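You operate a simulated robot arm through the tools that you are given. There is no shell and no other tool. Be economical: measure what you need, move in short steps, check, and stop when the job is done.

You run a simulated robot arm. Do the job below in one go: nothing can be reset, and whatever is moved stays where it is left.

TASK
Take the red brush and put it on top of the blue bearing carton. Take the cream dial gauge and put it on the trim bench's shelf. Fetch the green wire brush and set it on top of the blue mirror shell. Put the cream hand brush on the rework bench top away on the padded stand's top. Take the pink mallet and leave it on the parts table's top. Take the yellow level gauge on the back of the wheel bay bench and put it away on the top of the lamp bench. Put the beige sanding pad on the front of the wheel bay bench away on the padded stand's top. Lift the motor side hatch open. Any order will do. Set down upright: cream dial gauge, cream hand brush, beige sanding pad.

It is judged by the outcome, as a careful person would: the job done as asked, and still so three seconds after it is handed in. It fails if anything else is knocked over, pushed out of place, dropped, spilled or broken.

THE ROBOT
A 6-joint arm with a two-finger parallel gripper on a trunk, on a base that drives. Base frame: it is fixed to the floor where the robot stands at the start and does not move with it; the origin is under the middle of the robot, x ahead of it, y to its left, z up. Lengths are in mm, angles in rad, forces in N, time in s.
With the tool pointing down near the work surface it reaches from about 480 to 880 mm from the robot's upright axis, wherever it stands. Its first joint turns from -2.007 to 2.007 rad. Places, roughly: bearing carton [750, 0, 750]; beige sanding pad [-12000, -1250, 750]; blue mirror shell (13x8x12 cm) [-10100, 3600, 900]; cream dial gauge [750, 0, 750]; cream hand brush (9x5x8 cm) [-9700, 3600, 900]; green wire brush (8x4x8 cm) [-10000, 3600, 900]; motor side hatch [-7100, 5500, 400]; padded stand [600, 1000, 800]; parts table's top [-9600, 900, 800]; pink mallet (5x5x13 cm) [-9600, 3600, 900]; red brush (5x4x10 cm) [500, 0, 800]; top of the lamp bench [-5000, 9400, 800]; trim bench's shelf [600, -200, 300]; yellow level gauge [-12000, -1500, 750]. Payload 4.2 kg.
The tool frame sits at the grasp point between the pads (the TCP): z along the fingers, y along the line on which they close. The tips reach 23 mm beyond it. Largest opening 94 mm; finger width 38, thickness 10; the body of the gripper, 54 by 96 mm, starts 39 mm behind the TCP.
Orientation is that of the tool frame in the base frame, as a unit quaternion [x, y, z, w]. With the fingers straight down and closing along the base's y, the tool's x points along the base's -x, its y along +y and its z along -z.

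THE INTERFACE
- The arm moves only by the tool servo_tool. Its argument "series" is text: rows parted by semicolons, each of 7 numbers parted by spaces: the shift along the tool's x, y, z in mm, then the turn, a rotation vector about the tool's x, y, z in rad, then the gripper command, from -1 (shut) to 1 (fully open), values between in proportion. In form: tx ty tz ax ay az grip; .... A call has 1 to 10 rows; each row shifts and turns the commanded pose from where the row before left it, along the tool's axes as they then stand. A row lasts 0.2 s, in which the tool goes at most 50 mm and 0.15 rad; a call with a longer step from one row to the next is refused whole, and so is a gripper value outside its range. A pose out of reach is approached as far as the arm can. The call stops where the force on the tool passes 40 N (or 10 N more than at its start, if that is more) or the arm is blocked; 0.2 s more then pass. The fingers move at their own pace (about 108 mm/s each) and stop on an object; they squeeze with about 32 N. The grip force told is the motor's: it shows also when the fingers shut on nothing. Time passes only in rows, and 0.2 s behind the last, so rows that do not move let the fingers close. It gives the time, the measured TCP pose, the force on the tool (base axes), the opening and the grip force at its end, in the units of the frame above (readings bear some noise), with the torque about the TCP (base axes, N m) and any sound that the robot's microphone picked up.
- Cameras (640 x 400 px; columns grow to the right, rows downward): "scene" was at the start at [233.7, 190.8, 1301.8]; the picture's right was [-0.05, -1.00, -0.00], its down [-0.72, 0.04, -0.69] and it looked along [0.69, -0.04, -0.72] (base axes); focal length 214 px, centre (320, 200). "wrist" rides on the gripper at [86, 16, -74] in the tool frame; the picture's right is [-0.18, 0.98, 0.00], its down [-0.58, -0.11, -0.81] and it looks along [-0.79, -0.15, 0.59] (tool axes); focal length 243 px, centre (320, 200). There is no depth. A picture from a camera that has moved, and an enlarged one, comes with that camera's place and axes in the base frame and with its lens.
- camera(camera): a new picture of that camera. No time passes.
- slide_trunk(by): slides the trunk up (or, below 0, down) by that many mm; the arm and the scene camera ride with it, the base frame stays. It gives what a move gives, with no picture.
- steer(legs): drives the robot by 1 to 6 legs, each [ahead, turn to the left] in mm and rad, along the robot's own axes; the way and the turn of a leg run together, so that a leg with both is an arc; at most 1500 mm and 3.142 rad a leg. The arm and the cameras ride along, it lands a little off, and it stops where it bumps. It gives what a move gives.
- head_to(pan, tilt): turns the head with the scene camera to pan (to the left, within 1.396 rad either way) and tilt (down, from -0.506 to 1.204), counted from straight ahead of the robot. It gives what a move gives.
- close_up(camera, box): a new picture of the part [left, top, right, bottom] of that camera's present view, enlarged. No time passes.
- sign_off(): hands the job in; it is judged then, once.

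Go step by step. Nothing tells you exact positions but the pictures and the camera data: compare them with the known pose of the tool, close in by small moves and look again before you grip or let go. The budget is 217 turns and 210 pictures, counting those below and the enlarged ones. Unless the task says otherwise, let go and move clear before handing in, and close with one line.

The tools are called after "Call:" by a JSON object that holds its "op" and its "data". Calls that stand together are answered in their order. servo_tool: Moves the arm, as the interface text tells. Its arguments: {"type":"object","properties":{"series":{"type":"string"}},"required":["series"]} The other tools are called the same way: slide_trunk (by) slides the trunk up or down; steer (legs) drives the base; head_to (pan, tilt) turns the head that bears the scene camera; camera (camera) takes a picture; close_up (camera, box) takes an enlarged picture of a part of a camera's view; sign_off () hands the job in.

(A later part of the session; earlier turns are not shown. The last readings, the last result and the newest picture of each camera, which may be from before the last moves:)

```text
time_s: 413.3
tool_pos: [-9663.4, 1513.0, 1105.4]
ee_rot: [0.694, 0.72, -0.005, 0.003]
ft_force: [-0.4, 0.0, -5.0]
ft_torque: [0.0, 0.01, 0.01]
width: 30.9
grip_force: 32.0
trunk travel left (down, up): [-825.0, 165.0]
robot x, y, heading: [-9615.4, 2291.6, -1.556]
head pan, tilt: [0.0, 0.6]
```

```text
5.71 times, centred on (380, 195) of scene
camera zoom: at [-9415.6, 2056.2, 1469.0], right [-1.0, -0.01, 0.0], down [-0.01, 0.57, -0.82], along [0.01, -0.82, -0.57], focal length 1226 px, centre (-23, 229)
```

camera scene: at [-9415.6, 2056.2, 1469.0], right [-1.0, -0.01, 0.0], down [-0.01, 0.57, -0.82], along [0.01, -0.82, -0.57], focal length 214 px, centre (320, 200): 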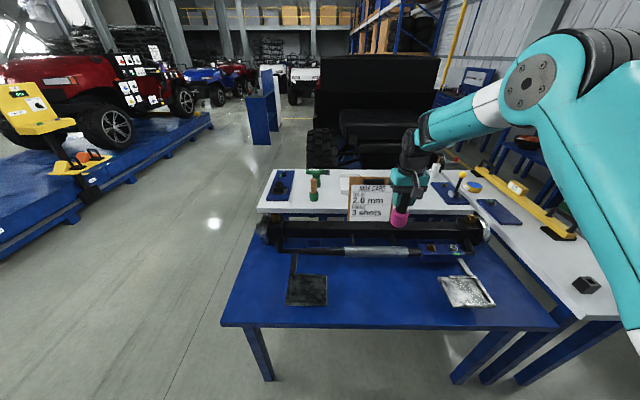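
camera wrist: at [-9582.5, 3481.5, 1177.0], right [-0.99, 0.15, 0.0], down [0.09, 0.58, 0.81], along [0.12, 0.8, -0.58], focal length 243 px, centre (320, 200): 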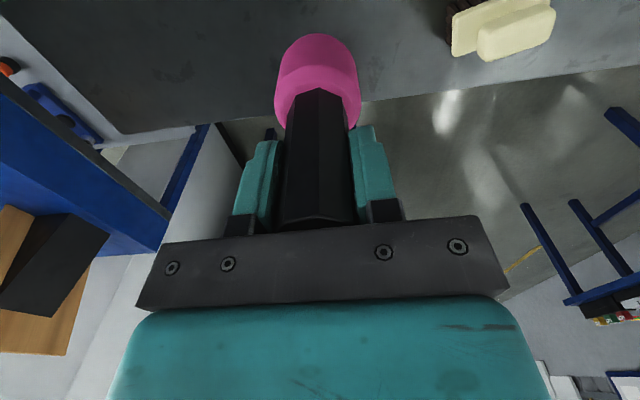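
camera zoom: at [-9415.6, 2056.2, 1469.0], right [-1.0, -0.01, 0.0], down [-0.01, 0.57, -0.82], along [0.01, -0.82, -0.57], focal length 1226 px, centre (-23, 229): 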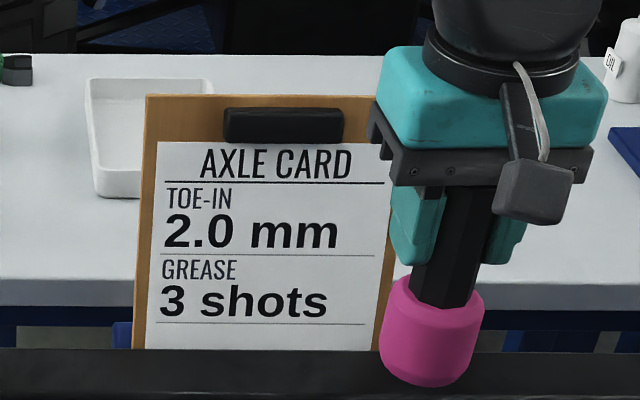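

The mallet is held. The white parts table (centre ≈(-9600, 900)) is best reached from its east end, so I drive round to it.

Call:
{"op": "steer", "data": {"legs": [[0, 1.556], [1000, 0], [0, -1.571], [1290, 0], [0, -1.571]]}}

Call:
{"op": "head_to", "data": {"pan": 0.1, "tilt": 0.7}}

Call:
{"op": "camera", "data": {"camera": "scene"}}

```text
time_s: 435.9
tool_pos: [-9389.2, 1052.2, 1105.3]
ee_rot: [1.0, 0.022, -0.006, -0.001]
ft_force: [-0.1, 0.6, -4.6]
ft_torque: [0.01, 0.0, 0.02]
width: 30.9
grip_force: 32.6
trunk travel left (down, up): [-825.0, 165.0]
robot x, y, heading: [-8609.2, 1011.4, -3.125]
head pan, tilt: [0.0, 0.6]
```

```text
time_s: 436.6
tool_pos: [-9389.3, 1051.6, 1103.1]
ee_rot: [1.0, 0.022, -0.006, -0.001]
ft_force: [-0.4, -0.1, -3.9]
ft_torque: [-0.01, 0.02, -0.01]
width: 31.1
grip_force: 32.3
trunk travel left (down, up): [-825.0, 165.0]
robot x, y, heading: [-8609.9, 1008.8, -3.121]
head pan, tilt: [0.099, 0.7]
```

```text
76 pictures are left
camera scene: at [-8840.1, 801.8, 1460.5], right [-0.12, 0.99, 0.0], down [0.64, 0.08, -0.77], along [-0.76, -0.09, -0.64], focal length 214 px, centre (320, 200)
```

scene: 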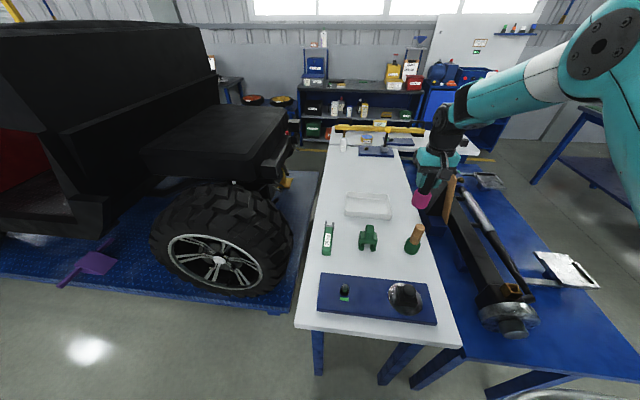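

The free strip between the blue plate and the drill/mallet row at about (-9290, 990) suits. I move over it and look with the wrist camera.

Call:
{"op": "servo_tool", "data": {"series": "33 20 0 0 0 0 -1;33 20 0 0 0 0 -1;33 20 30 0 0 0 -1;0 0 40 0 0 0 -1;0 0 0 0 0 0 -1"}}

Call:
{"op": "camera", "data": {"camera": "wrist"}}

Call:
{"op": "close_up", "data": {"camera": "scene", "box": [290, 170, 480, 350]}}

```text
time_s: 437.8
tool_pos: [-9286.3, 997.6, 1034.9]
ee_rot: [1.0, 0.021, -0.005, 0.0]
ft_force: [0.5, 0.2, -4.9]
ft_torque: [0.01, 0.01, 0.02]
width: 30.8
grip_force: 31.8
trunk travel left (down, up): [-825.0, 165.0]
robot x, y, heading: [-8609.7, 1009.1, -3.127]
head pan, tilt: [0.099, 0.7]
```

```text
75 pictures are left
camera wrist: at [-9199.7, 985.6, 1106.4], right [-0.14, -0.99, 0.0], down [-0.58, 0.08, 0.81], along [-0.8, 0.12, -0.58], focal length 243 px, centre (320, 200)
```

wrist: 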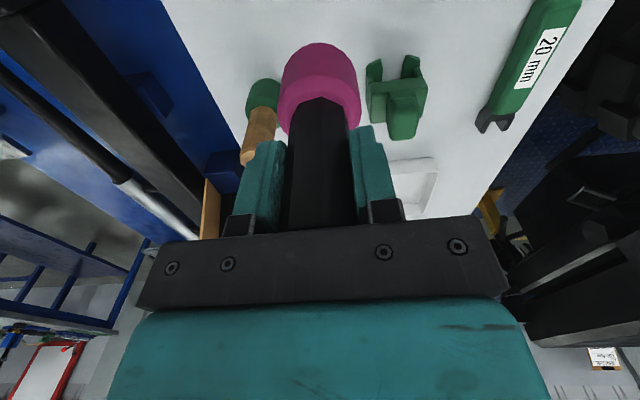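

```text
2.22 times, centred on (385, 260) of scene
camera zoom: at [-8840.0, 801.7, 1460.5], right [-0.12, 0.99, 0.0], down [0.64, 0.08, -0.76], along [-0.76, -0.09, -0.64], focal length 477 px, centre (176, 67)
```

zoom: 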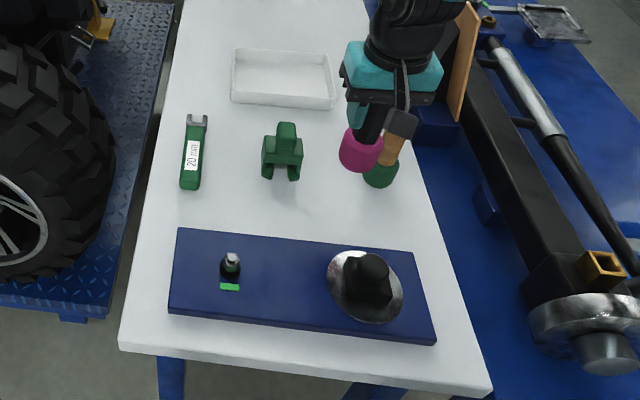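

Call:
{"op": "servo_tool", "data": {"series": "2 45 0 0 0 0 -1;2 10 20 0 0 0 -1;0 0 40 0 0 0 -1;0 0 40 0 0 0 -1;0 0 10 0 0 0 -1;0 0 0 0 0 0 -1"}}

Call:
{"op": "camera", "data": {"camera": "wrist"}}

Call:
{"op": "servo_tool", "data": {"series": "0 0 4 0 0 0 -1;0 0 3 0 0 0 -1;0 0 0 0 0 0 -1"}}

Call:
{"op": "servo_tool", "data": {"series": "0 0 3 0 0 0 -1;0 0 0 0 0 0 -1"}}

Call:
{"op": "servo_tool", "data": {"series": "0 0 3 0 0 0 -1;0 0 0 0 0 0 -1"}}

```text
time_s: 439.2
tool_pos: [-9283.0, 941.5, 923.8]
ee_rot: [1.0, 0.022, -0.005, -0.001]
ft_force: [0.1, 0.1, -4.7]
ft_torque: [0.0, 0.01, 0.0]
width: 30.8
grip_force: 31.9
trunk travel left (down, up): [-825.0, 165.0]
robot x, y, heading: [-8607.2, 1009.1, -3.125]
head pan, tilt: [0.099, 0.7]
```

```text
73 pictures are left
camera wrist: at [-9194.8, 929.9, 995.5], right [-0.14, -0.99, 0.0], down [-0.58, 0.08, 0.81], along [-0.8, 0.12, -0.58], focal length 243 px, centre (320, 200)
```

wrist: 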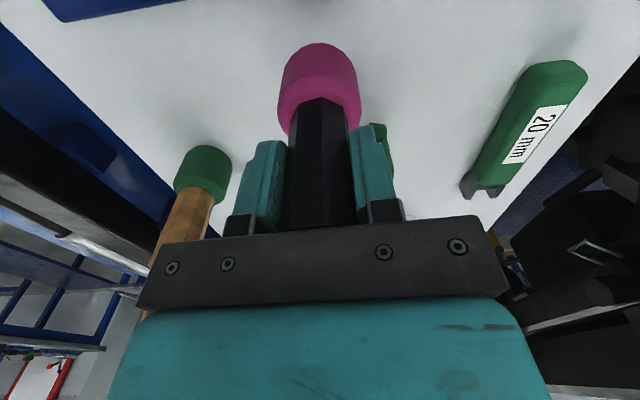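

```text
time_s: 440.0
tool_pos: [-9283.9, 941.5, 916.2]
ee_rot: [1.0, 0.022, -0.005, -0.001]
ft_force: [0.5, 0.1, -3.9]
ft_torque: [-0.04, 0.0, 0.01]
width: 30.7
grip_force: 31.5
trunk travel left (down, up): [-825.0, 165.0]
robot x, y, heading: [-8609.0, 1009.7, -3.125]
head pan, tilt: [0.099, 0.7]
```

```text
time_s: 440.6
tool_pos: [-9283.2, 941.9, 914.6]
ee_rot: [1.0, 0.022, -0.006, -0.001]
ft_force: [-0.9, 0.4, -4.5]
ft_torque: [0.0, 0.03, 0.02]
width: 31.0
grip_force: 31.7
trunk travel left (down, up): [-825.0, 165.0]
robot x, y, heading: [-8610.7, 1008.4, -3.129]
head pan, tilt: [0.099, 0.7]
```

```text
time_s: 441.2
tool_pos: [-9282.7, 941.8, 911.1]
ee_rot: [1.0, 0.022, -0.005, -0.001]
ft_force: [-0.1, -0.8, -4.6]
ft_torque: [0.01, 0.03, 0.0]
width: 30.6
grip_force: 32.8
trunk travel left (down, up): [-825.0, 165.0]
robot x, y, heading: [-8606.4, 1009.5, -3.125]
head pan, tilt: [0.099, 0.7]
```

Call:
{"op": "servo_tool", "data": {"series": "0 0 3 0 0 0 -1;0 0 0 0 0 0 -1"}}

Call:
{"op": "servo_tool", "data": {"series": "0 0 3 0 0 0 -1;0 0 0 0 0 0 -1"}}

Call:
{"op": "servo_tool", "data": {"series": "0 0 3 0 0 0 -1;0 0 0 0 0 0 -1"}}

```text
time_s: 441.8
tool_pos: [-9283.1, 941.3, 908.6]
ee_rot: [1.0, 0.022, -0.005, 0.0]
ft_force: [0.1, -0.3, -5.2]
ft_torque: [-0.02, 0.05, 0.06]
width: 30.9
grip_force: 32.3
trunk travel left (down, up): [-825.0, 165.0]
robot x, y, heading: [-8607.2, 1008.7, -3.122]
head pan, tilt: [0.099, 0.7]
```

```text
time_s: 442.4
tool_pos: [-9283.9, 942.3, 904.3]
ee_rot: [1.0, 0.022, -0.005, -0.001]
ft_force: [-0.8, -0.1, -4.5]
ft_torque: [-0.04, -0.02, 0.0]
width: 30.8
grip_force: 31.8
trunk travel left (down, up): [-825.0, 165.0]
robot x, y, heading: [-8607.3, 1009.8, -3.119]
head pan, tilt: [0.099, 0.7]
```

```text
time_s: 443.0
tool_pos: [-9283.2, 941.3, 902.2]
ee_rot: [1.0, 0.022, -0.005, -0.001]
ft_force: [1.1, 0.2, -4.6]
ft_torque: [-0.03, 0.0, 0.02]
width: 30.7
grip_force: 31.6
trunk travel left (down, up): [-825.0, 165.0]
robot x, y, heading: [-8607.3, 1008.5, -3.124]
head pan, tilt: [0.099, 0.7]
```

Call:
{"op": "servo_tool", "data": {"series": "0 0 4 0 0 0 -1;0 0 0 0 0 0 -1"}}

Call:
{"op": "servo_tool", "data": {"series": "0 0 3 0 0 0 -1;0 0 0 0 0 0 -1"}}

Call:
{"op": "servo_tool", "data": {"series": "0 0 3 0 0 0 -1;0 0 0 0 0 0 -1"}}

Call:
{"op": "servo_tool", "data": {"series": "0 0 3 0 0 0 -1;0 0 0 0 0 0 -1"}}

Call:
{"op": "close_up", "data": {"camera": "scene", "box": [290, 170, 480, 350]}}

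```text
time_s: 443.6
tool_pos: [-9284.2, 941.8, 897.9]
ee_rot: [1.0, 0.021, -0.005, -0.001]
ft_force: [0.3, -0.6, -4.3]
ft_torque: [-0.02, 0.02, 0.03]
width: 31.1
grip_force: 31.9
trunk travel left (down, up): [-825.0, 165.0]
robot x, y, heading: [-8609.4, 1008.6, -3.122]
head pan, tilt: [0.099, 0.7]
```

```text
time_s: 444.2
tool_pos: [-9284.0, 941.5, 895.7]
ee_rot: [1.0, 0.021, -0.006, -0.002]
ft_force: [2.9, 1.2, 5.8]
ft_torque: [-0.17, -0.24, 0.06]
width: 30.7
grip_force: 31.6
trunk travel left (down, up): [-825.0, 165.0]
robot x, y, heading: [-8608.8, 1012.0, -3.125]
head pan, tilt: [0.099, 0.7]
```

```text
time_s: 444.8
tool_pos: [-9283.3, 942.0, 894.1]
ee_rot: [1.0, 0.022, -0.007, 0.0]
ft_force: [1.8, 2.0, 30.3]
ft_torque: [-0.12, 0.12, 0.03]
width: 31.0
grip_force: 31.7
trunk travel left (down, up): [-825.0, 165.0]
robot x, y, heading: [-8610.0, 1008.7, -3.122]
head pan, tilt: [0.099, 0.7]
```

```text
time_s: 445.4
tool_pos: [-9283.8, 941.3, 889.7]
ee_rot: [1.0, 0.021, -0.007, -0.001]
ft_force: [-4.7, 0.9, 28.8]
ft_torque: [-0.12, 0.1, 0.04]
width: 30.9
grip_force: 31.7
trunk travel left (down, up): [-825.0, 165.0]
robot x, y, heading: [-8608.7, 1004.3, -3.123]
head pan, tilt: [0.099, 0.7]
```

```text
2.22 times, centred on (385, 260) of scene
camera zoom: at [-8839.0, 801.9, 1460.8], right [-0.12, 0.99, 0.0], down [0.64, 0.08, -0.77], along [-0.76, -0.09, -0.64], focal length 477 px, centre (176, 67)
```

zoom: 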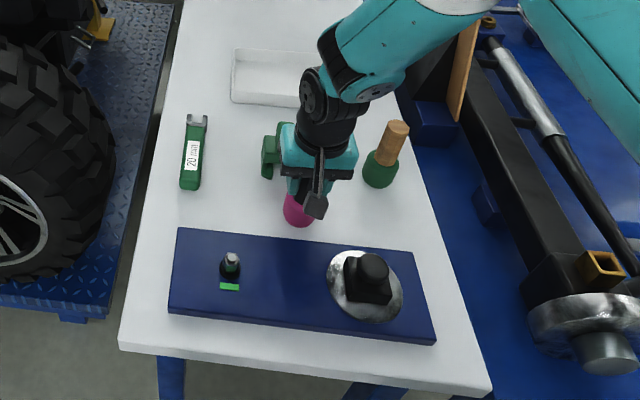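

Call:
{"op": "servo_tool", "data": {"series": "0 0 -4 0 0 0 -1;0 0 0 0 0 0 0;0 0 0 0 0 0 0.3;0 0 -30 0 0 0 0.3;0 0 -45 0 0 0 0.3;0 0 -45 0 0 0 0.3;0 0 -45 0 0 0 0.3"}}

Call:
{"op": "close_up", "data": {"camera": "scene", "box": [290, 170, 480, 350]}}

```text
time_s: 447.0
tool_pos: [-9283.0, 942.4, 1057.3]
ee_rot: [1.0, 0.022, -0.005, -0.001]
ft_force: [-1.1, 0.6, -0.9]
ft_torque: [0.01, 0.0, 0.01]
width: 61.4
grip_force: 0.1
trunk travel left (down, up): [-825.0, 165.0]
robot x, y, heading: [-8610.9, 1009.3, -3.124]
head pan, tilt: [0.099, 0.7]
```

```text
2.22 times, centred on (385, 260) of scene
camera zoom: at [-8840.4, 801.6, 1460.3], right [-0.12, 0.99, 0.0], down [0.64, 0.08, -0.76], along [-0.76, -0.09, -0.64], focal length 477 px, centre (176, 67)
```

zoom: 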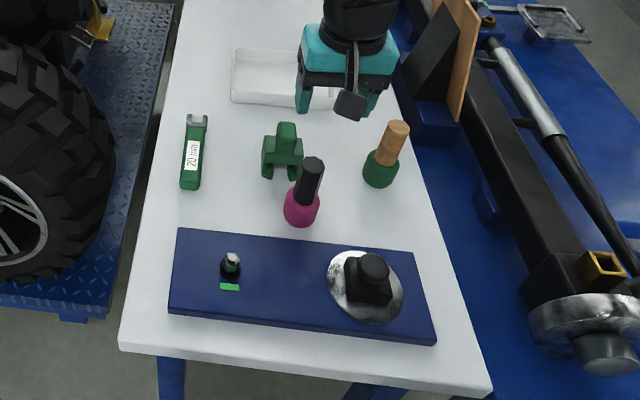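

The mallet is placed. Next the wheel bay bench at about (-12000, -1400): I turn south-west and look for a way.

Call:
{"op": "steer", "data": {"legs": [[200, 0], [-300, 0], [0, 1.0]]}}

Call:
{"op": "head_to", "data": {"pan": 0, "tilt": 0.3}}

Call:
{"op": "camera", "data": {"camera": "scene"}}

```text
time_s: 448.8
tool_pos: [-9470.1, 948.2, 1057.5]
ee_rot: [1.0, 0.011, -0.005, -0.001]
ft_force: [0.5, -0.1, 0.5]
ft_torque: [0.03, 0.02, 0.01]
width: 61.2
grip_force: 0.0
trunk travel left (down, up): [-825.0, 165.0]
robot x, y, heading: [-8795.0, 992.0, 3.088]
head pan, tilt: [0.099, 0.7]
stopped in leg 2: the robot was blocked; the commanded pose is now the measured one
```

```text
time_s: 449.7
tool_pos: [-9470.0, 948.4, 1057.2]
ee_rot: [1.0, 0.011, -0.006, 0.0]
ft_force: [-0.4, 0.1, 0.5]
ft_torque: [-0.05, 0.01, 0.01]
width: 61.1
grip_force: 0.2
trunk travel left (down, up): [-825.0, 165.0]
robot x, y, heading: [-8793.7, 991.4, 3.09]
head pan, tilt: [0.0, 0.3]
```

```text
70 pictures are left
camera scene: at [-9048.8, 810.3, 1496.5], right [0.06, 1.0, 0.0], down [0.3, -0.02, -0.95], along [-0.95, 0.05, -0.3], focal length 214 px, centre (320, 200)
```

scene: 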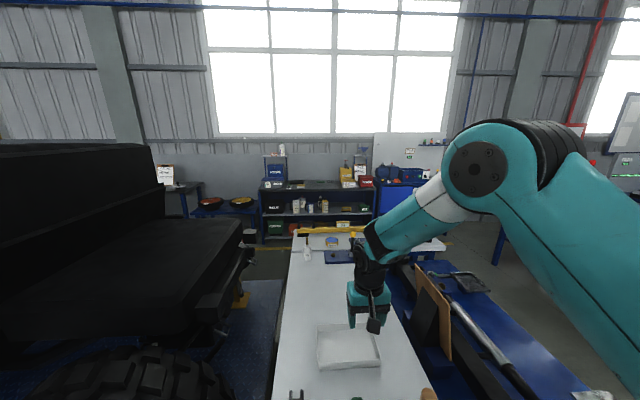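

Call:
{"op": "head_to", "data": {"pan": 0.1, "tilt": 0.95}}

Call:
{"op": "camera", "data": {"camera": "scene"}}

```text
time_s: 450.7
tool_pos: [-9470.7, 949.4, 1056.6]
ee_rot: [1.0, 0.01, -0.005, -0.001]
ft_force: [-0.2, 0.0, 0.6]
ft_torque: [-0.05, -0.04, -0.01]
width: 61.1
grip_force: 0.1
trunk travel left (down, up): [-825.0, 165.0]
robot x, y, heading: [-8791.9, 989.5, 3.083]
head pan, tilt: [0.099, 0.949]
```

```text
69 pictures are left
camera scene: at [-9028.3, 801.9, 1440.8], right [-0.04, 1.0, 0.0], down [0.81, 0.03, -0.58], along [-0.58, -0.03, -0.81], focal length 214 px, centre (320, 200)
```

scene: 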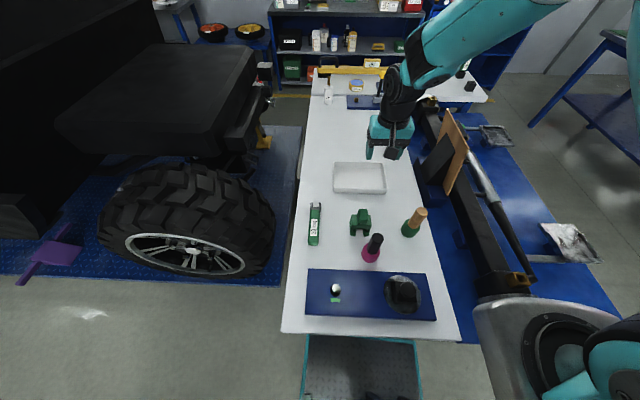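

Call:
{"op": "steer", "data": {"legs": [[-150, 0]]}}

```text
time_s: 452.1
tool_pos: [-9317.8, 941.2, 1056.9]
ee_rot: [1.0, 0.01, -0.005, -0.001]
ft_force: [-0.2, -0.2, -0.8]
ft_torque: [-0.04, -0.01, 0.0]
width: 61.2
grip_force: 0.0
trunk travel left (down, up): [-825.0, 165.0]
robot x, y, heading: [-8642.1, 982.3, 3.083]
head pan, tilt: [0.099, 0.949]
```

Call:
{"op": "steer", "data": {"legs": [[-200, 0], [0, 1.5], [900, 0]]}}

Call:
{"op": "head_to", "data": {"pan": -0.5, "tilt": 0.35}}

Call:
{"op": "camera", "data": {"camera": "scene"}}

Call:
{"op": "head_to", "data": {"pan": 0.3, "tilt": 0.35}}

Call:
{"op": "camera", "data": {"camera": "scene"}}

```text
time_s: 461.7
tool_pos: [-8549.6, -602.0, 1057.2]
ee_rot: [0.72, 0.694, -0.005, 0.003]
ft_force: [0.5, -0.8, 0.9]
ft_torque: [-0.04, 0.02, 0.02]
width: 61.3
grip_force: 0.1
trunk travel left (down, up): [-825.0, 165.0]
robot x, y, heading: [-8552.6, 75.6, -1.684]
head pan, tilt: [0.099, 0.949]
```

```text
time_s: 462.7
tool_pos: [-8548.8, -602.0, 1057.1]
ee_rot: [0.719, 0.695, -0.004, 0.003]
ft_force: [-0.8, 0.1, 0.2]
ft_torque: [-0.03, 0.03, 0.0]
width: 61.2
grip_force: 0.1
trunk travel left (down, up): [-825.0, 165.0]
robot x, y, heading: [-8550.2, 75.4, -1.687]
head pan, tilt: [-0.499, 0.351]
```

```text
68 pictures are left
camera scene: at [-8427.2, -174.0, 1491.8], right [-0.82, 0.58, 0.0], down [0.2, 0.28, -0.94], along [-0.54, -0.77, -0.34], focal length 214 px, centre (320, 200)
```

scene: 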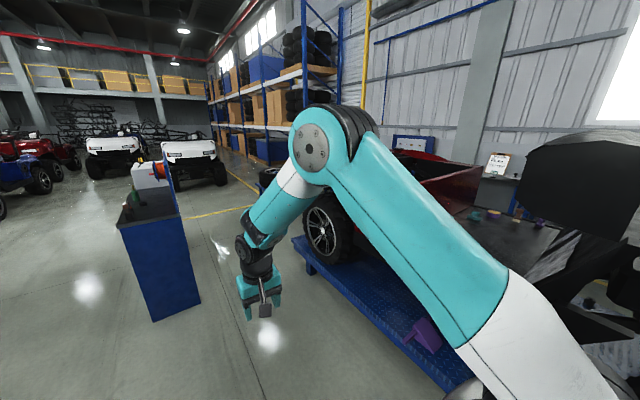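

```text
time_s: 463.9
tool_pos: [-8550.3, -601.7, 1057.1]
ee_rot: [0.72, 0.694, -0.005, 0.003]
ft_force: [-0.6, -0.5, -0.3]
ft_torque: [0.01, -0.01, -0.01]
width: 61.3
grip_force: 0.1
trunk travel left (down, up): [-825.0, 165.0]
robot x, y, heading: [-8552.2, 75.1, -1.688]
head pan, tilt: [0.3, 0.351]
```

```text
67 pictures are left
camera scene: at [-8356.5, -189.3, 1491.9], right [-0.98, -0.18, 0.0], down [-0.06, 0.34, -0.94], along [0.17, -0.92, -0.34], focal length 214 px, centre (320, 200)
```

scene: 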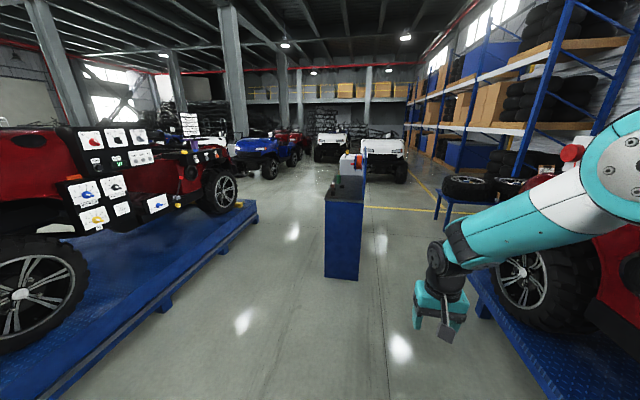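

Call:
{"op": "steer", "data": {"legs": [[0, -0.11], [1400, 0], [950, 0], [0, -0.7]]}}

Call:
{"op": "head_to", "data": {"pan": 0.1, "tilt": 0.35}}

Call:
{"op": "camera", "data": {"camera": "scene"}}

Call:
{"op": "head_to", "data": {"pan": -0.7, "tilt": 0.35}}

Call:
{"op": "camera", "data": {"camera": "scene"}}

```text
time_s: 477.8
tool_pos: [-9533.7, -2705.1, 1058.0]
ee_rot: [0.932, 0.362, -0.005, 0.001]
ft_force: [0.7, 0.0, 0.5]
ft_torque: [0.0, -0.01, 0.03]
width: 61.3
grip_force: 0.0
trunk travel left (down, up): [-825.0, 165.0]
robot x, y, heading: [-9054.1, -2228.1, -2.483]
head pan, tilt: [0.3, 0.351]
```

```text
time_s: 478.6
tool_pos: [-9535.2, -2705.5, 1057.7]
ee_rot: [0.932, 0.361, -0.005, 0.001]
ft_force: [0.1, 0.1, 0.1]
ft_torque: [-0.02, 0.03, 0.03]
width: 61.0
grip_force: 0.1
trunk travel left (down, up): [-825.0, 165.0]
robot x, y, heading: [-9050.0, -2230.2, -2.478]
head pan, tilt: [0.099, 0.351]
```

```text
66 pictures are left
camera scene: at [-9120.3, -2540.3, 1491.9], right [-0.69, 0.72, 0.0], down [0.25, 0.24, -0.94], along [-0.68, -0.65, -0.34], focal length 214 px, centre (320, 200)
```

scene: 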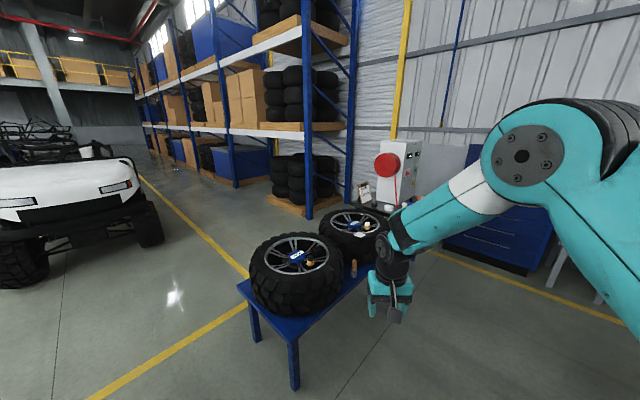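

```text
time_s: 479.7
tool_pos: [-9535.1, -2705.5, 1056.9]
ee_rot: [0.932, 0.362, -0.005, 0.001]
ft_force: [0.1, -0.1, 0.4]
ft_torque: [0.04, 0.01, -0.01]
width: 61.2
grip_force: 0.1
trunk travel left (down, up): [-825.0, 165.0]
robot x, y, heading: [-9055.4, -2230.2, -2.481]
head pan, tilt: [-0.7, 0.351]
```

```text
65 pictures are left
camera scene: at [-9145.9, -2472.5, 1491.9], right [0.04, 1.0, 0.0], down [0.34, -0.01, -0.94], along [-0.94, 0.04, -0.34], focal length 214 px, centre (320, 200)
```

scene: 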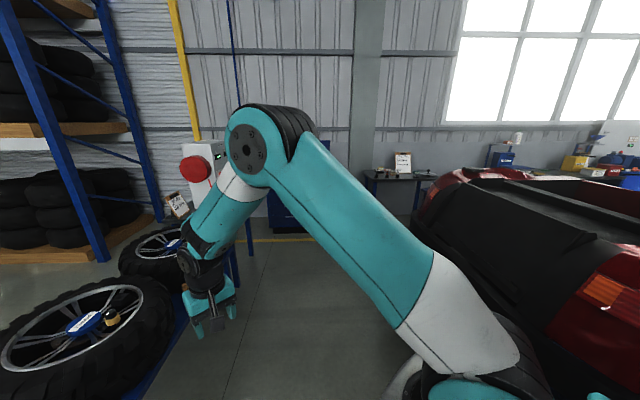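

The wheel bay bench stands by the wall near (-12050, -1300); there's a corridor between the tyre table and the vehicle's plate. I drive through it.

Call:
{"op": "steer", "data": {"legs": [[600, 0], [0, -0.66], [1450, 0], [0, -0.7]]}}

Call:
{"op": "head_to", "data": {"pan": 0.1, "tilt": 0.5}}

Call:
{"op": "camera", "data": {"camera": "scene"}}

```text
time_s: 493.5
tool_pos: [-11542.4, -2220.0, 1057.9]
ee_rot: [0.952, -0.307, -0.005, -0.002]
ft_force: [-0.4, 0.1, -0.1]
ft_torque: [-0.02, 0.0, -0.01]
width: 61.0
grip_force: 0.0
trunk travel left (down, up): [-825.0, 165.0]
robot x, y, heading: [-10977.9, -2594.9, 2.435]
head pan, tilt: [-0.7, 0.351]
```

```text
time_s: 494.7
tool_pos: [-11542.2, -2218.8, 1056.3]
ee_rot: [0.952, -0.307, -0.004, -0.003]
ft_force: [-0.1, 0.2, 0.3]
ft_torque: [0.0, -0.02, -0.01]
width: 61.1
grip_force: 0.0
trunk travel left (down, up): [-825.0, 165.0]
robot x, y, heading: [-10975.6, -2589.7, 2.438]
head pan, tilt: [0.099, 0.499]
```

```text
64 pictures are left
camera scene: at [-11292.4, -2590.4, 1478.2], right [0.57, 0.82, 0.0], down [0.39, -0.27, -0.88], along [-0.72, 0.5, -0.48], focal length 214 px, centre (320, 200)
```

scene: 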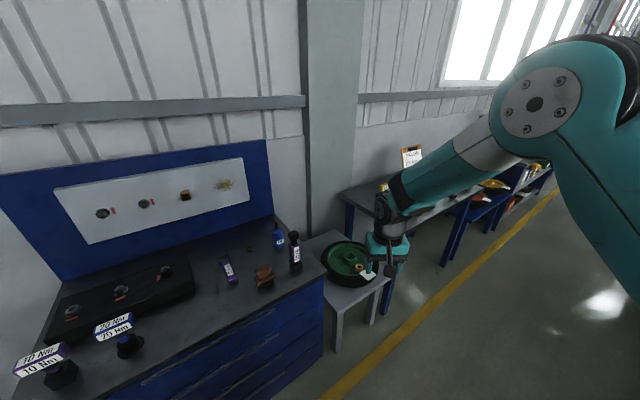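

Call:
{"op": "steer", "data": {"legs": [[0, -0.644], [1240, 0], [0, 1.348]]}}

Call:
{"op": "head_to", "data": {"pan": 0, "tilt": 0.75}}

Call:
{"op": "camera", "data": {"camera": "scene"}}

Call:
{"op": "close_up", "data": {"camera": "scene", "box": [170, 60, 470, 260]}}

```text
time_s: 506.0
tool_pos: [-11924.5, -1473.6, 1056.7]
ee_rot: [0.999, 0.047, -0.005, -0.001]
ft_force: [-0.1, 0.7, 0.8]
ft_torque: [-0.01, 0.02, 0.02]
width: 60.9
grip_force: 0.1
trunk travel left (down, up): [-825.0, 165.0]
robot x, y, heading: [-11251.4, -1381.4, -3.122]
head pan, tilt: [0.099, 0.499]
```

```text
time_s: 506.8
tool_pos: [-11924.8, -1473.7, 1057.9]
ee_rot: [0.999, 0.047, -0.006, -0.001]
ft_force: [0.2, 0.2, 0.2]
ft_torque: [-0.01, 0.01, 0.01]
width: 61.1
grip_force: 0.0
trunk travel left (down, up): [-825.0, 165.0]
robot x, y, heading: [-11252.7, -1384.5, -3.125]
head pan, tilt: [0.0, 0.75]
```

```text
63 pictures are left
camera scene: at [-11484.7, -1581.7, 1456.3], right [-0.01, 1.0, 0.0], down [0.68, 0.01, -0.73], along [-0.73, -0.01, -0.68], focal length 214 px, centre (320, 200)
```

scene: 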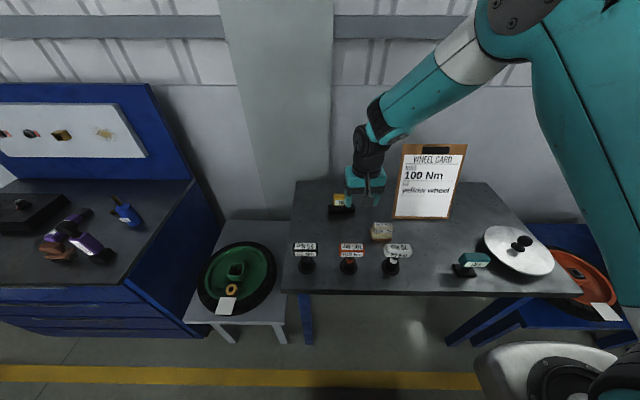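

```text
2.00 times, centred on (320, 160) of scene
camera zoom: at [-11484.7, -1581.7, 1456.3], right [-0.01, 1.0, 0.0], down [0.68, 0.01, -0.73], along [-0.73, -0.01, -0.68], focal length 429 px, centre (320, 280)
```

zoom: 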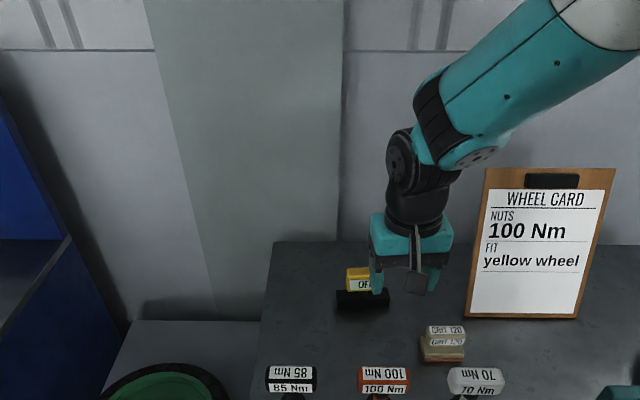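

Call:
{"op": "camera", "data": {"camera": "wrist"}}

Call:
{"op": "close_up", "data": {"camera": "scene", "box": [320, 170, 440, 280]}}

```text
61 pictures are left
camera wrist: at [-11836.2, -1481.5, 1129.5], right [-0.09, -1.0, 0.0], down [-0.58, 0.05, 0.81], along [-0.81, 0.07, -0.58], focal length 243 px, centre (320, 200)
```

wrist: 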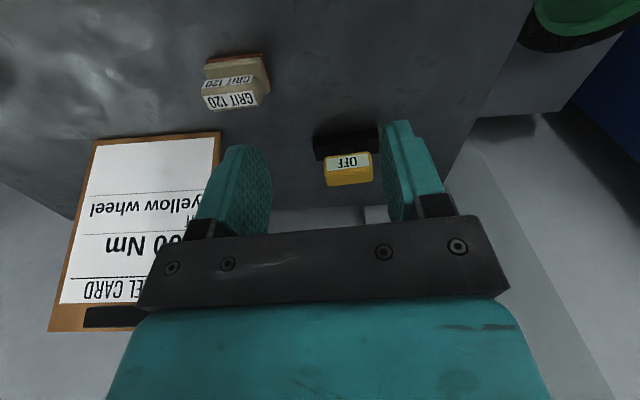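

```text
3.64 times, centred on (380, 225) of scene
camera zoom: at [-11484.7, -1581.7, 1456.3], right [-0.01, 1.0, 0.0], down [0.68, 0.01, -0.73], along [-0.73, -0.01, -0.68], focal length 780 px, centre (102, 109)
```

zoom: 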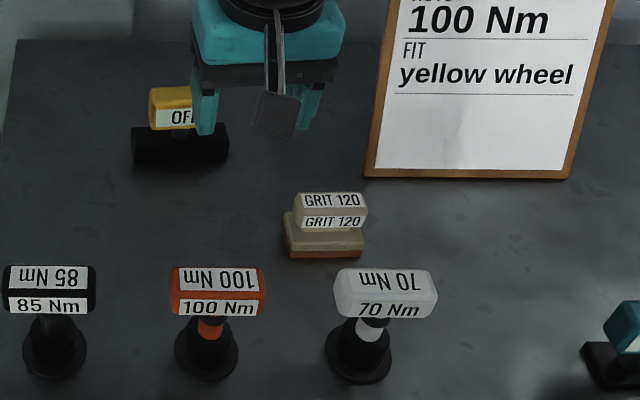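

The yellow level gauge (yellow block on a black base, "OFF") is at about (-12175, -1503), and the beige GRIT 120 sanding pad at (-12010, -1357). I take the level gauge first: move in closer and look.

Call:
{"op": "steer", "data": {"legs": [[150, 0]]}}

Call:
{"op": "servo_tool", "data": {"series": "-30 15 20 0 0 -0.075 0.6;-30 15 20 0 0 0 0.6;0 0 20 0 0 0 0.6;0 0 0 0 0 0 0.6"}}

Call:
{"op": "camera", "data": {"camera": "wrist"}}

Call:
{"op": "close_up", "data": {"camera": "scene", "box": [290, 130, 420, 240]}}

```text
time_s: 508.2
tool_pos: [-12075.7, -1476.4, 1056.4]
ee_rot: [0.999, 0.046, -0.006, 0.0]
ft_force: [0.1, 0.0, 0.1]
ft_torque: [0.01, -0.01, -0.03]
width: 61.1
grip_force: 0.0
trunk travel left (down, up): [-825.0, 165.0]
robot x, y, heading: [-11404.4, -1386.4, -3.127]
head pan, tilt: [0.0, 0.75]
```

```text
time_s: 509.2
tool_pos: [-12132.3, -1514.9, 996.2]
ee_rot: [0.997, 0.083, -0.005, 0.001]
ft_force: [0.0, 0.1, 0.5]
ft_torque: [-0.02, 0.03, 0.03]
width: 75.2
grip_force: 0.2
trunk travel left (down, up): [-825.0, 165.0]
robot x, y, heading: [-11403.3, -1386.2, -3.128]
head pan, tilt: [0.0, 0.75]
```

```text
59 pictures are left
camera wrist: at [-12043.1, -1514.2, 1069.5], right [-0.02, -1.0, 0.0], down [-0.58, 0.01, 0.81], along [-0.81, 0.01, -0.58], focal length 243 px, centre (320, 200)
```

wrist: 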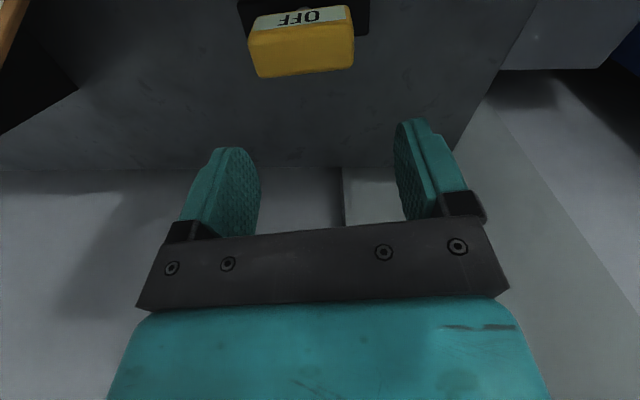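

```text
3.64 times, centred on (355, 185) of scene
camera zoom: at [-11635.4, -1583.7, 1456.2], right [-0.01, 1.0, 0.0], down [0.68, 0.01, -0.73], along [-0.73, -0.01, -0.68], focal length 780 px, centre (193, 254)
```

zoom: 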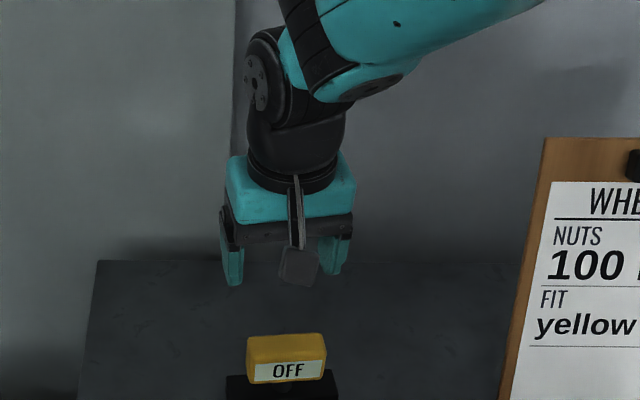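

Call:
{"op": "servo_tool", "data": {"series": "14 -12 26 0 0 0.04 0.8;0 0 40 0 0 0 0.8;0 0 0 0 0 0 0.8"}}

Call:
{"op": "camera", "data": {"camera": "wrist"}}

```text
time_s: 510.0
tool_pos: [-12121.5, -1499.1, 932.3]
ee_rot: [0.998, 0.064, -0.006, -0.001]
ft_force: [-0.9, 0.0, 0.7]
ft_torque: [0.02, -0.03, -0.01]
width: 84.7
grip_force: 0.1
trunk travel left (down, up): [-825.0, 165.0]
robot x, y, heading: [-11401.8, -1382.5, -3.125]
head pan, tilt: [0.0, 0.75]
```

```text
57 pictures are left
camera wrist: at [-12031.8, -1503.4, 1004.1], right [-0.06, -1.0, 0.0], down [-0.58, 0.03, 0.81], along [-0.81, 0.05, -0.58], focal length 243 px, centre (320, 200)
```

wrist: 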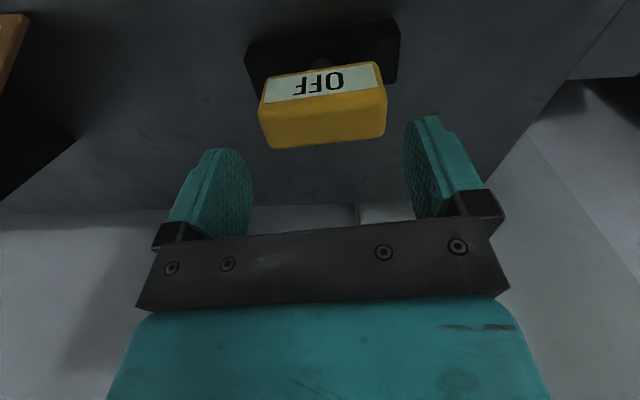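

Call:
{"op": "servo_tool", "data": {"series": "0 0 40 0 0 0 0.8;0 0 25 0 0 0 0.8;0 0 0 0 0 0 -1;0 0 0 0 0 0 -1;0 0 0 0 0 0 -1"}}

Call:
{"op": "camera", "data": {"camera": "wrist"}}

```text
time_s: 511.2
tool_pos: [-12122.3, -1498.9, 866.6]
ee_rot: [0.998, 0.064, -0.006, 0.0]
ft_force: [-1.9, -2.4, 3.9]
ft_torque: [-0.58, -0.05, -0.15]
width: 73.6
grip_force: 32.0
trunk travel left (down, up): [-825.0, 165.0]
robot x, y, heading: [-11403.3, -1385.6, -3.122]
head pan, tilt: [0.0, 0.75]
```

```text
56 pictures are left
camera wrist: at [-12033.5, -1503.3, 938.9], right [-0.06, -1.0, 0.0], down [-0.58, 0.03, 0.81], along [-0.81, 0.04, -0.58], focal length 243 px, centre (320, 200)
```

wrist: 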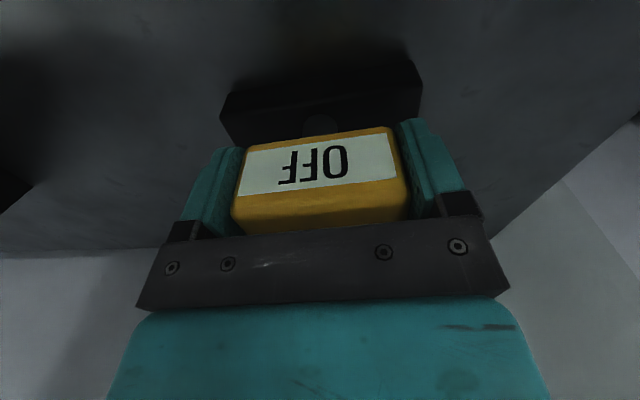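

Gripped (73.6 mm). Lift, tuck, and start the drive to the lamp bench.

Call:
{"op": "servo_tool", "data": {"series": "0 0 -30 0 0 0 -1;0 0 -45 0 0 0 -1;0 0 -45 0 0 0 -1;20 0 -45 0 0 0 -1;40 0 -20 0 0 0 -1;45 0 0 0 0 0 -1;0 0 0 0 0 0 -1"}}

Call:
{"op": "camera", "data": {"camera": "wrist"}}

Call:
{"op": "steer", "data": {"legs": [[-300, 0], [0, 1.681], [1210, 0], [0, 1.444], [1420, 0], [0, 0.634]]}}

```text
time_s: 512.8
tool_pos: [-12013.6, -1485.3, 1052.2]
ee_rot: [0.998, 0.065, -0.006, 0.0]
ft_force: [0.6, -0.7, -4.3]
ft_torque: [0.01, -0.02, 0.03]
width: 73.8
grip_force: 32.0
trunk travel left (down, up): [-825.0, 165.0]
robot x, y, heading: [-11404.8, -1386.3, -3.131]
head pan, tilt: [0.0, 0.75]
```

```text
55 pictures are left
camera wrist: at [-11925.4, -1490.5, 1124.2], right [-0.06, -1.0, 0.0], down [-0.58, 0.03, 0.81], along [-0.81, 0.05, -0.58], focal length 243 px, centre (320, 200)
```

wrist: 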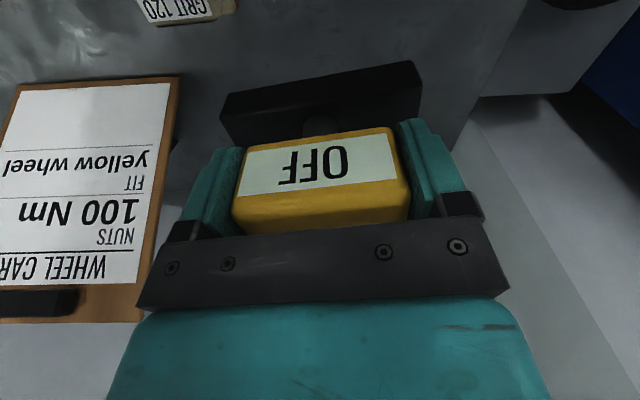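

```text
time_s: 536.5
tool_pos: [-9079.4, -2183.3, 1052.2]
ee_rot: [-0.355, 0.935, 0.001, 0.005]
ft_force: [0.6, 0.0, -3.1]
ft_torque: [-0.02, 0.01, -0.01]
width: 74.0
grip_force: 31.9
trunk travel left (down, up): [-825.0, 165.0]
robot x, y, heading: [-9529.7, -2611.1, 0.608]
head pan, tilt: [0.0, 0.75]
```

Call:
{"op": "steer", "data": {"legs": [[0, 0.067], [610, 0], [0, 0.681], [1500, 0], [859, 0], [0, 0.032]]}}

```text
time_s: 553.8
tool_pos: [-8508.1, 693.7, 1052.4]
ee_rot: [-0.679, 0.734, 0.003, 0.004]
ft_force: [-0.3, -0.2, -3.2]
ft_torque: [0.01, 0.01, 0.01]
width: 73.9
grip_force: 32.1
trunk travel left (down, up): [-825.0, 165.0]
robot x, y, heading: [-8534.9, 77.2, 1.379]
head pan, tilt: [0.0, 0.75]
```

Call:
{"op": "steer", "data": {"legs": [[1400, 0.007], [810, 0], [0, 0.163], [1500, 0], [1500, 0], [650, 0]]}}

```text
time_s: 582.7
tool_pos: [-8225.0, 6506.7, 1050.8]
ee_rot: [0.749, -0.663, -0.003, -0.004]
ft_force: [-0.4, 0.0, -3.7]
ft_torque: [-0.01, 0.02, 0.0]
width: 74.2
grip_force: 32.1
trunk travel left (down, up): [-825.0, 165.0]
robot x, y, heading: [-8127.0, 5895.4, 1.581]
head pan, tilt: [0.0, 0.75]
```

Call:
{"op": "steer", "data": {"legs": [[0, 0.508], [1157, 0], [0, -0.518], [1500, 0], [0, -1.571], [1500, 0]]}}

```text
time_s: 609.3
tool_pos: [-6578.5, 8482.4, 1052.9]
ee_rot: [-0.058, 0.998, 0.0, 0.005]
ft_force: [0.4, -0.2, -3.8]
ft_torque: [-0.01, 0.01, 0.03]
width: 74.0
grip_force: 32.0
trunk travel left (down, up): [-825.0, 165.0]
robot x, y, heading: [-7189.6, 8390.1, 0.001]
head pan, tilt: [0.0, 0.75]
```

Call:
{"op": "steer", "data": {"legs": [[0, 0.083], [1100, 0], [945, 0], [0, 1.487]]}}

Call:
{"op": "head_to", "data": {"pan": 0, "tilt": 0.75}}

Call:
{"op": "camera", "data": {"camera": "scene"}}

```text
time_s: 623.6
tool_pos: [-5234.7, 9163.6, 1052.0]
ee_rot: [0.742, -0.671, -0.003, -0.004]
ft_force: [0.2, 0.7, -4.0]
ft_torque: [0.0, 0.01, 0.02]
width: 73.7
grip_force: 32.4
trunk travel left (down, up): [-825.0, 165.0]
robot x, y, heading: [-5151.0, 8551.7, 1.557]
head pan, tilt: [0.0, 0.75]
```

```text
time_s: 624.2
tool_pos: [-5233.8, 9163.4, 1051.8]
ee_rot: [0.741, -0.671, -0.004, -0.004]
ft_force: [0.6, 0.6, -4.1]
ft_torque: [-0.01, -0.02, -0.02]
width: 73.6
grip_force: 32.5
trunk travel left (down, up): [-825.0, 165.0]
robot x, y, heading: [-5150.5, 8551.1, 1.555]
head pan, tilt: [0.0, 0.75]
```

```text
54 pictures are left
camera scene: at [-5341.6, 8788.6, 1456.2], right [1.0, -0.01, 0.0], down [-0.01, -0.68, -0.73], along [0.01, 0.73, -0.68], focal length 214 px, centre (320, 200)
```

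scene: 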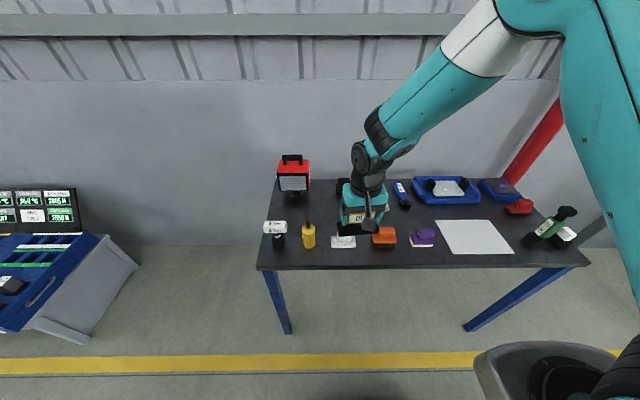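

Call:
{"op": "close_up", "data": {"camera": "scene", "box": [250, 140, 600, 290]}}

Call:
{"op": "camera", "data": {"camera": "wrist"}}

```text
1.83 times, centred on (425, 215) of scene
camera zoom: at [-5341.6, 8788.6, 1456.2], right [1.0, -0.01, 0.0], down [-0.01, -0.68, -0.73], along [0.01, 0.73, -0.68], focal length 392 px, centre (128, 173)
```

zoom: 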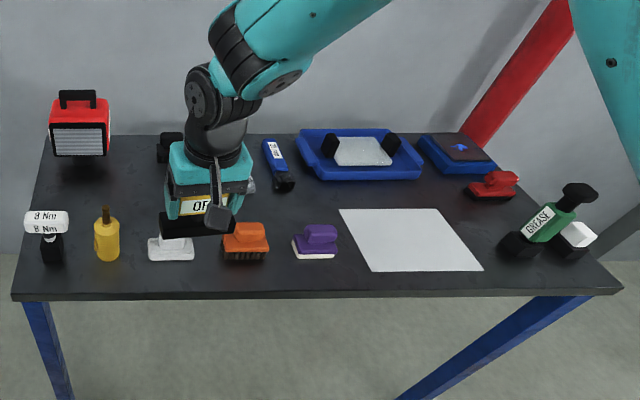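

```text
52 pictures are left
camera wrist: at [-5242.2, 9075.4, 1124.0], right [-1.0, 0.08, 0.0], down [0.05, 0.58, 0.81], along [0.07, 0.81, -0.58], focal length 243 px, centre (320, 200)
```

wrist: 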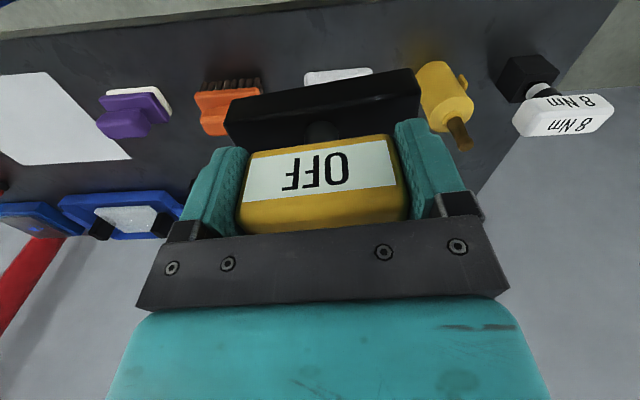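

A free area at about (-5370, 9420) between the red case and the yellow bottle fits. I drive in and move over it.

Call:
{"op": "steer", "data": {"legs": [[200, 0]]}}

Call:
{"op": "servo_tool", "data": {"series": "-18 32 0 0 0 0 -1;-18 32 0 0 0 0 -1;-18 32 0 0 0 0 -1;-16 30 0 0 0 0 -1;0 0 30 0 0 0 -1;0 0 30 0 0 0 -1;0 0 0 0 0 0 -1"}}

Call:
{"op": "camera", "data": {"camera": "wrist"}}

Call:
{"op": "camera", "data": {"camera": "scene"}}

```text
time_s: 625.8
tool_pos: [-5232.2, 9365.8, 1051.5]
ee_rot: [0.743, -0.67, -0.004, -0.004]
ft_force: [-0.4, -0.5, -4.4]
ft_torque: [-0.01, 0.0, -0.02]
width: 73.9
grip_force: 31.9
trunk travel left (down, up): [-825.0, 165.0]
robot x, y, heading: [-5151.5, 8752.4, 1.564]
head pan, tilt: [0.0, 0.75]
```

```text
time_s: 627.4
tool_pos: [-5366.0, 9422.3, 992.8]
ee_rot: [0.743, -0.67, -0.003, -0.004]
ft_force: [0.7, -1.0, -4.0]
ft_torque: [-0.02, 0.01, 0.01]
width: 74.0
grip_force: 32.3
trunk travel left (down, up): [-825.0, 165.0]
robot x, y, heading: [-5149.5, 8756.7, 1.56]
head pan, tilt: [0.0, 0.75]
```

```text
51 pictures are left
camera wrist: at [-5373.0, 9334.7, 1064.5], right [-1.0, 0.08, 0.0], down [0.05, 0.58, 0.81], along [0.07, 0.81, -0.58], focal length 243 px, centre (320, 200)
```

wrist: 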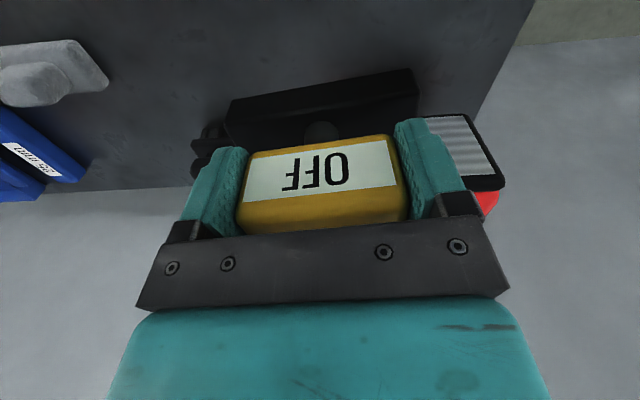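

```text
50 pictures are left
camera scene: at [-5339.7, 8991.0, 1456.2], right [1.0, -0.01, 0.0], down [-0.01, -0.68, -0.73], along [0.01, 0.73, -0.68], focal length 214 px, centre (320, 200)
```

scene: 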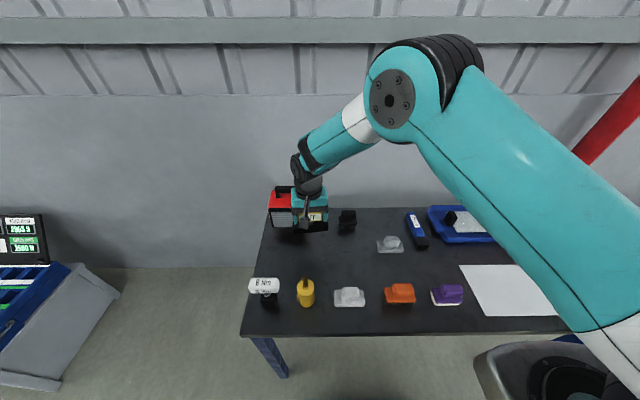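

Call:
{"op": "servo_tool", "data": {"series": "0 0 40 0 0 0 -1;0 0 40 0 0 0 -1;0 0 30 0 0 0 -1;0 0 0 0 0 0 -1"}}

Call:
{"op": "servo_tool", "data": {"series": "0 0 3 0 0 0 -1;0 0 3 0 0 0 -1;0 0 0 0 0 0 -1"}}

Call:
{"op": "servo_tool", "data": {"series": "0 0 3 0 0 0 -1;0 0 0 0 0 0 -1"}}

Call:
{"op": "servo_tool", "data": {"series": "0 0 3 0 0 0 -1;0 0 0 0 0 0 -1"}}

Call:
{"op": "camera", "data": {"camera": "wrist"}}

```text
time_s: 628.4
tool_pos: [-5367.0, 9423.5, 881.0]
ee_rot: [0.743, -0.67, -0.003, -0.005]
ft_force: [0.2, -0.3, -3.5]
ft_torque: [-0.02, -0.01, -0.01]
width: 74.0
grip_force: 31.7
trunk travel left (down, up): [-825.0, 165.0]
robot x, y, heading: [-5149.6, 8752.7, 1.563]
head pan, tilt: [0.0, 0.75]
```

```text
time_s: 629.2
tool_pos: [-5365.2, 9424.1, 875.5]
ee_rot: [0.743, -0.67, -0.003, -0.003]
ft_force: [0.0, 1.1, -2.9]
ft_torque: [-0.04, -0.04, 0.0]
width: 74.0
grip_force: 32.0
trunk travel left (down, up): [-825.0, 165.0]
robot x, y, heading: [-5147.7, 8757.9, 1.56]
head pan, tilt: [0.0, 0.75]
```

```text
time_s: 629.8
tool_pos: [-5365.0, 9424.5, 872.2]
ee_rot: [0.743, -0.669, -0.004, -0.004]
ft_force: [0.5, 0.0, -3.3]
ft_torque: [0.0, 0.01, 0.02]
width: 73.8
grip_force: 31.6
trunk travel left (down, up): [-825.0, 165.0]
robot x, y, heading: [-5145.7, 8751.2, 1.561]
head pan, tilt: [0.0, 0.75]
```

```text
time_s: 630.4
tool_pos: [-5365.9, 9424.5, 870.6]
ee_rot: [0.743, -0.67, -0.003, -0.004]
ft_force: [-0.1, 0.3, -3.7]
ft_torque: [0.0, 0.01, -0.04]
width: 74.0
grip_force: 32.1
trunk travel left (down, up): [-825.0, 165.0]
robot x, y, heading: [-5148.9, 8753.7, 1.563]
head pan, tilt: [0.0, 0.75]
```

```text
49 pictures are left
camera wrist: at [-5373.1, 9336.5, 942.4], right [-1.0, 0.08, 0.0], down [0.05, 0.58, 0.81], along [0.07, 0.81, -0.58], focal length 243 px, centre (320, 200)
```

wrist: 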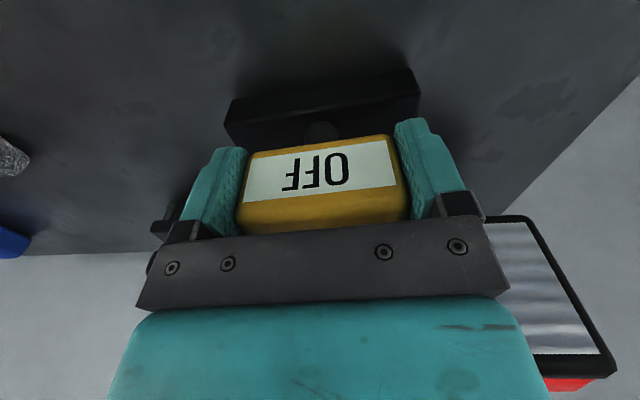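

Call:
{"op": "servo_tool", "data": {"series": "0 0 3 0 0 0 -1;0 0 0 0 0 0 -1"}}

Call:
{"op": "servo_tool", "data": {"series": "0 0 3 0 0 0 -1;0 0 0 0 0 0 -1"}}

Call:
{"op": "servo_tool", "data": {"series": "0 0 3 0 0 0 -1;0 0 0 0 0 0 -1"}}

Call:
{"op": "servo_tool", "data": {"series": "0 0 3 0 0 0 -1;0 0 0 0 0 0 -1"}}

```text
time_s: 631.0
tool_pos: [-5366.1, 9425.6, 867.6]
ee_rot: [0.743, -0.669, -0.004, -0.004]
ft_force: [-0.2, -0.4, -4.2]
ft_torque: [-0.03, 0.03, -0.02]
width: 73.8
grip_force: 31.8
trunk travel left (down, up): [-825.0, 165.0]
robot x, y, heading: [-5146.7, 8755.7, 1.561]
head pan, tilt: [0.0, 0.75]
```

```text
time_s: 631.6
tool_pos: [-5366.2, 9423.4, 865.7]
ee_rot: [0.743, -0.67, -0.005, -0.005]
ft_force: [6.0, -3.1, 23.9]
ft_torque: [-0.03, 0.18, 0.47]
width: 74.1
grip_force: 31.6
trunk travel left (down, up): [-825.0, 165.0]
robot x, y, heading: [-5152.8, 8753.6, 1.565]
head pan, tilt: [0.0, 0.75]
```

```text
time_s: 632.2
tool_pos: [-5366.1, 9424.2, 863.4]
ee_rot: [0.742, -0.67, -0.005, -0.005]
ft_force: [0.8, 1.3, 24.8]
ft_torque: [0.17, 0.16, 0.01]
width: 74.0
grip_force: 32.3
trunk travel left (down, up): [-825.0, 165.0]
robot x, y, heading: [-5151.3, 8751.2, 1.556]
head pan, tilt: [0.0, 0.75]
```

```text
time_s: 632.8
tool_pos: [-5365.9, 9424.5, 858.6]
ee_rot: [0.743, -0.67, -0.003, -0.005]
ft_force: [-0.4, 2.8, 23.4]
ft_torque: [0.15, 0.29, 0.01]
width: 74.2
grip_force: 32.0
trunk travel left (down, up): [-825.0, 165.0]
robot x, y, heading: [-5148.2, 8754.0, 1.564]
head pan, tilt: [0.0, 0.75]
```

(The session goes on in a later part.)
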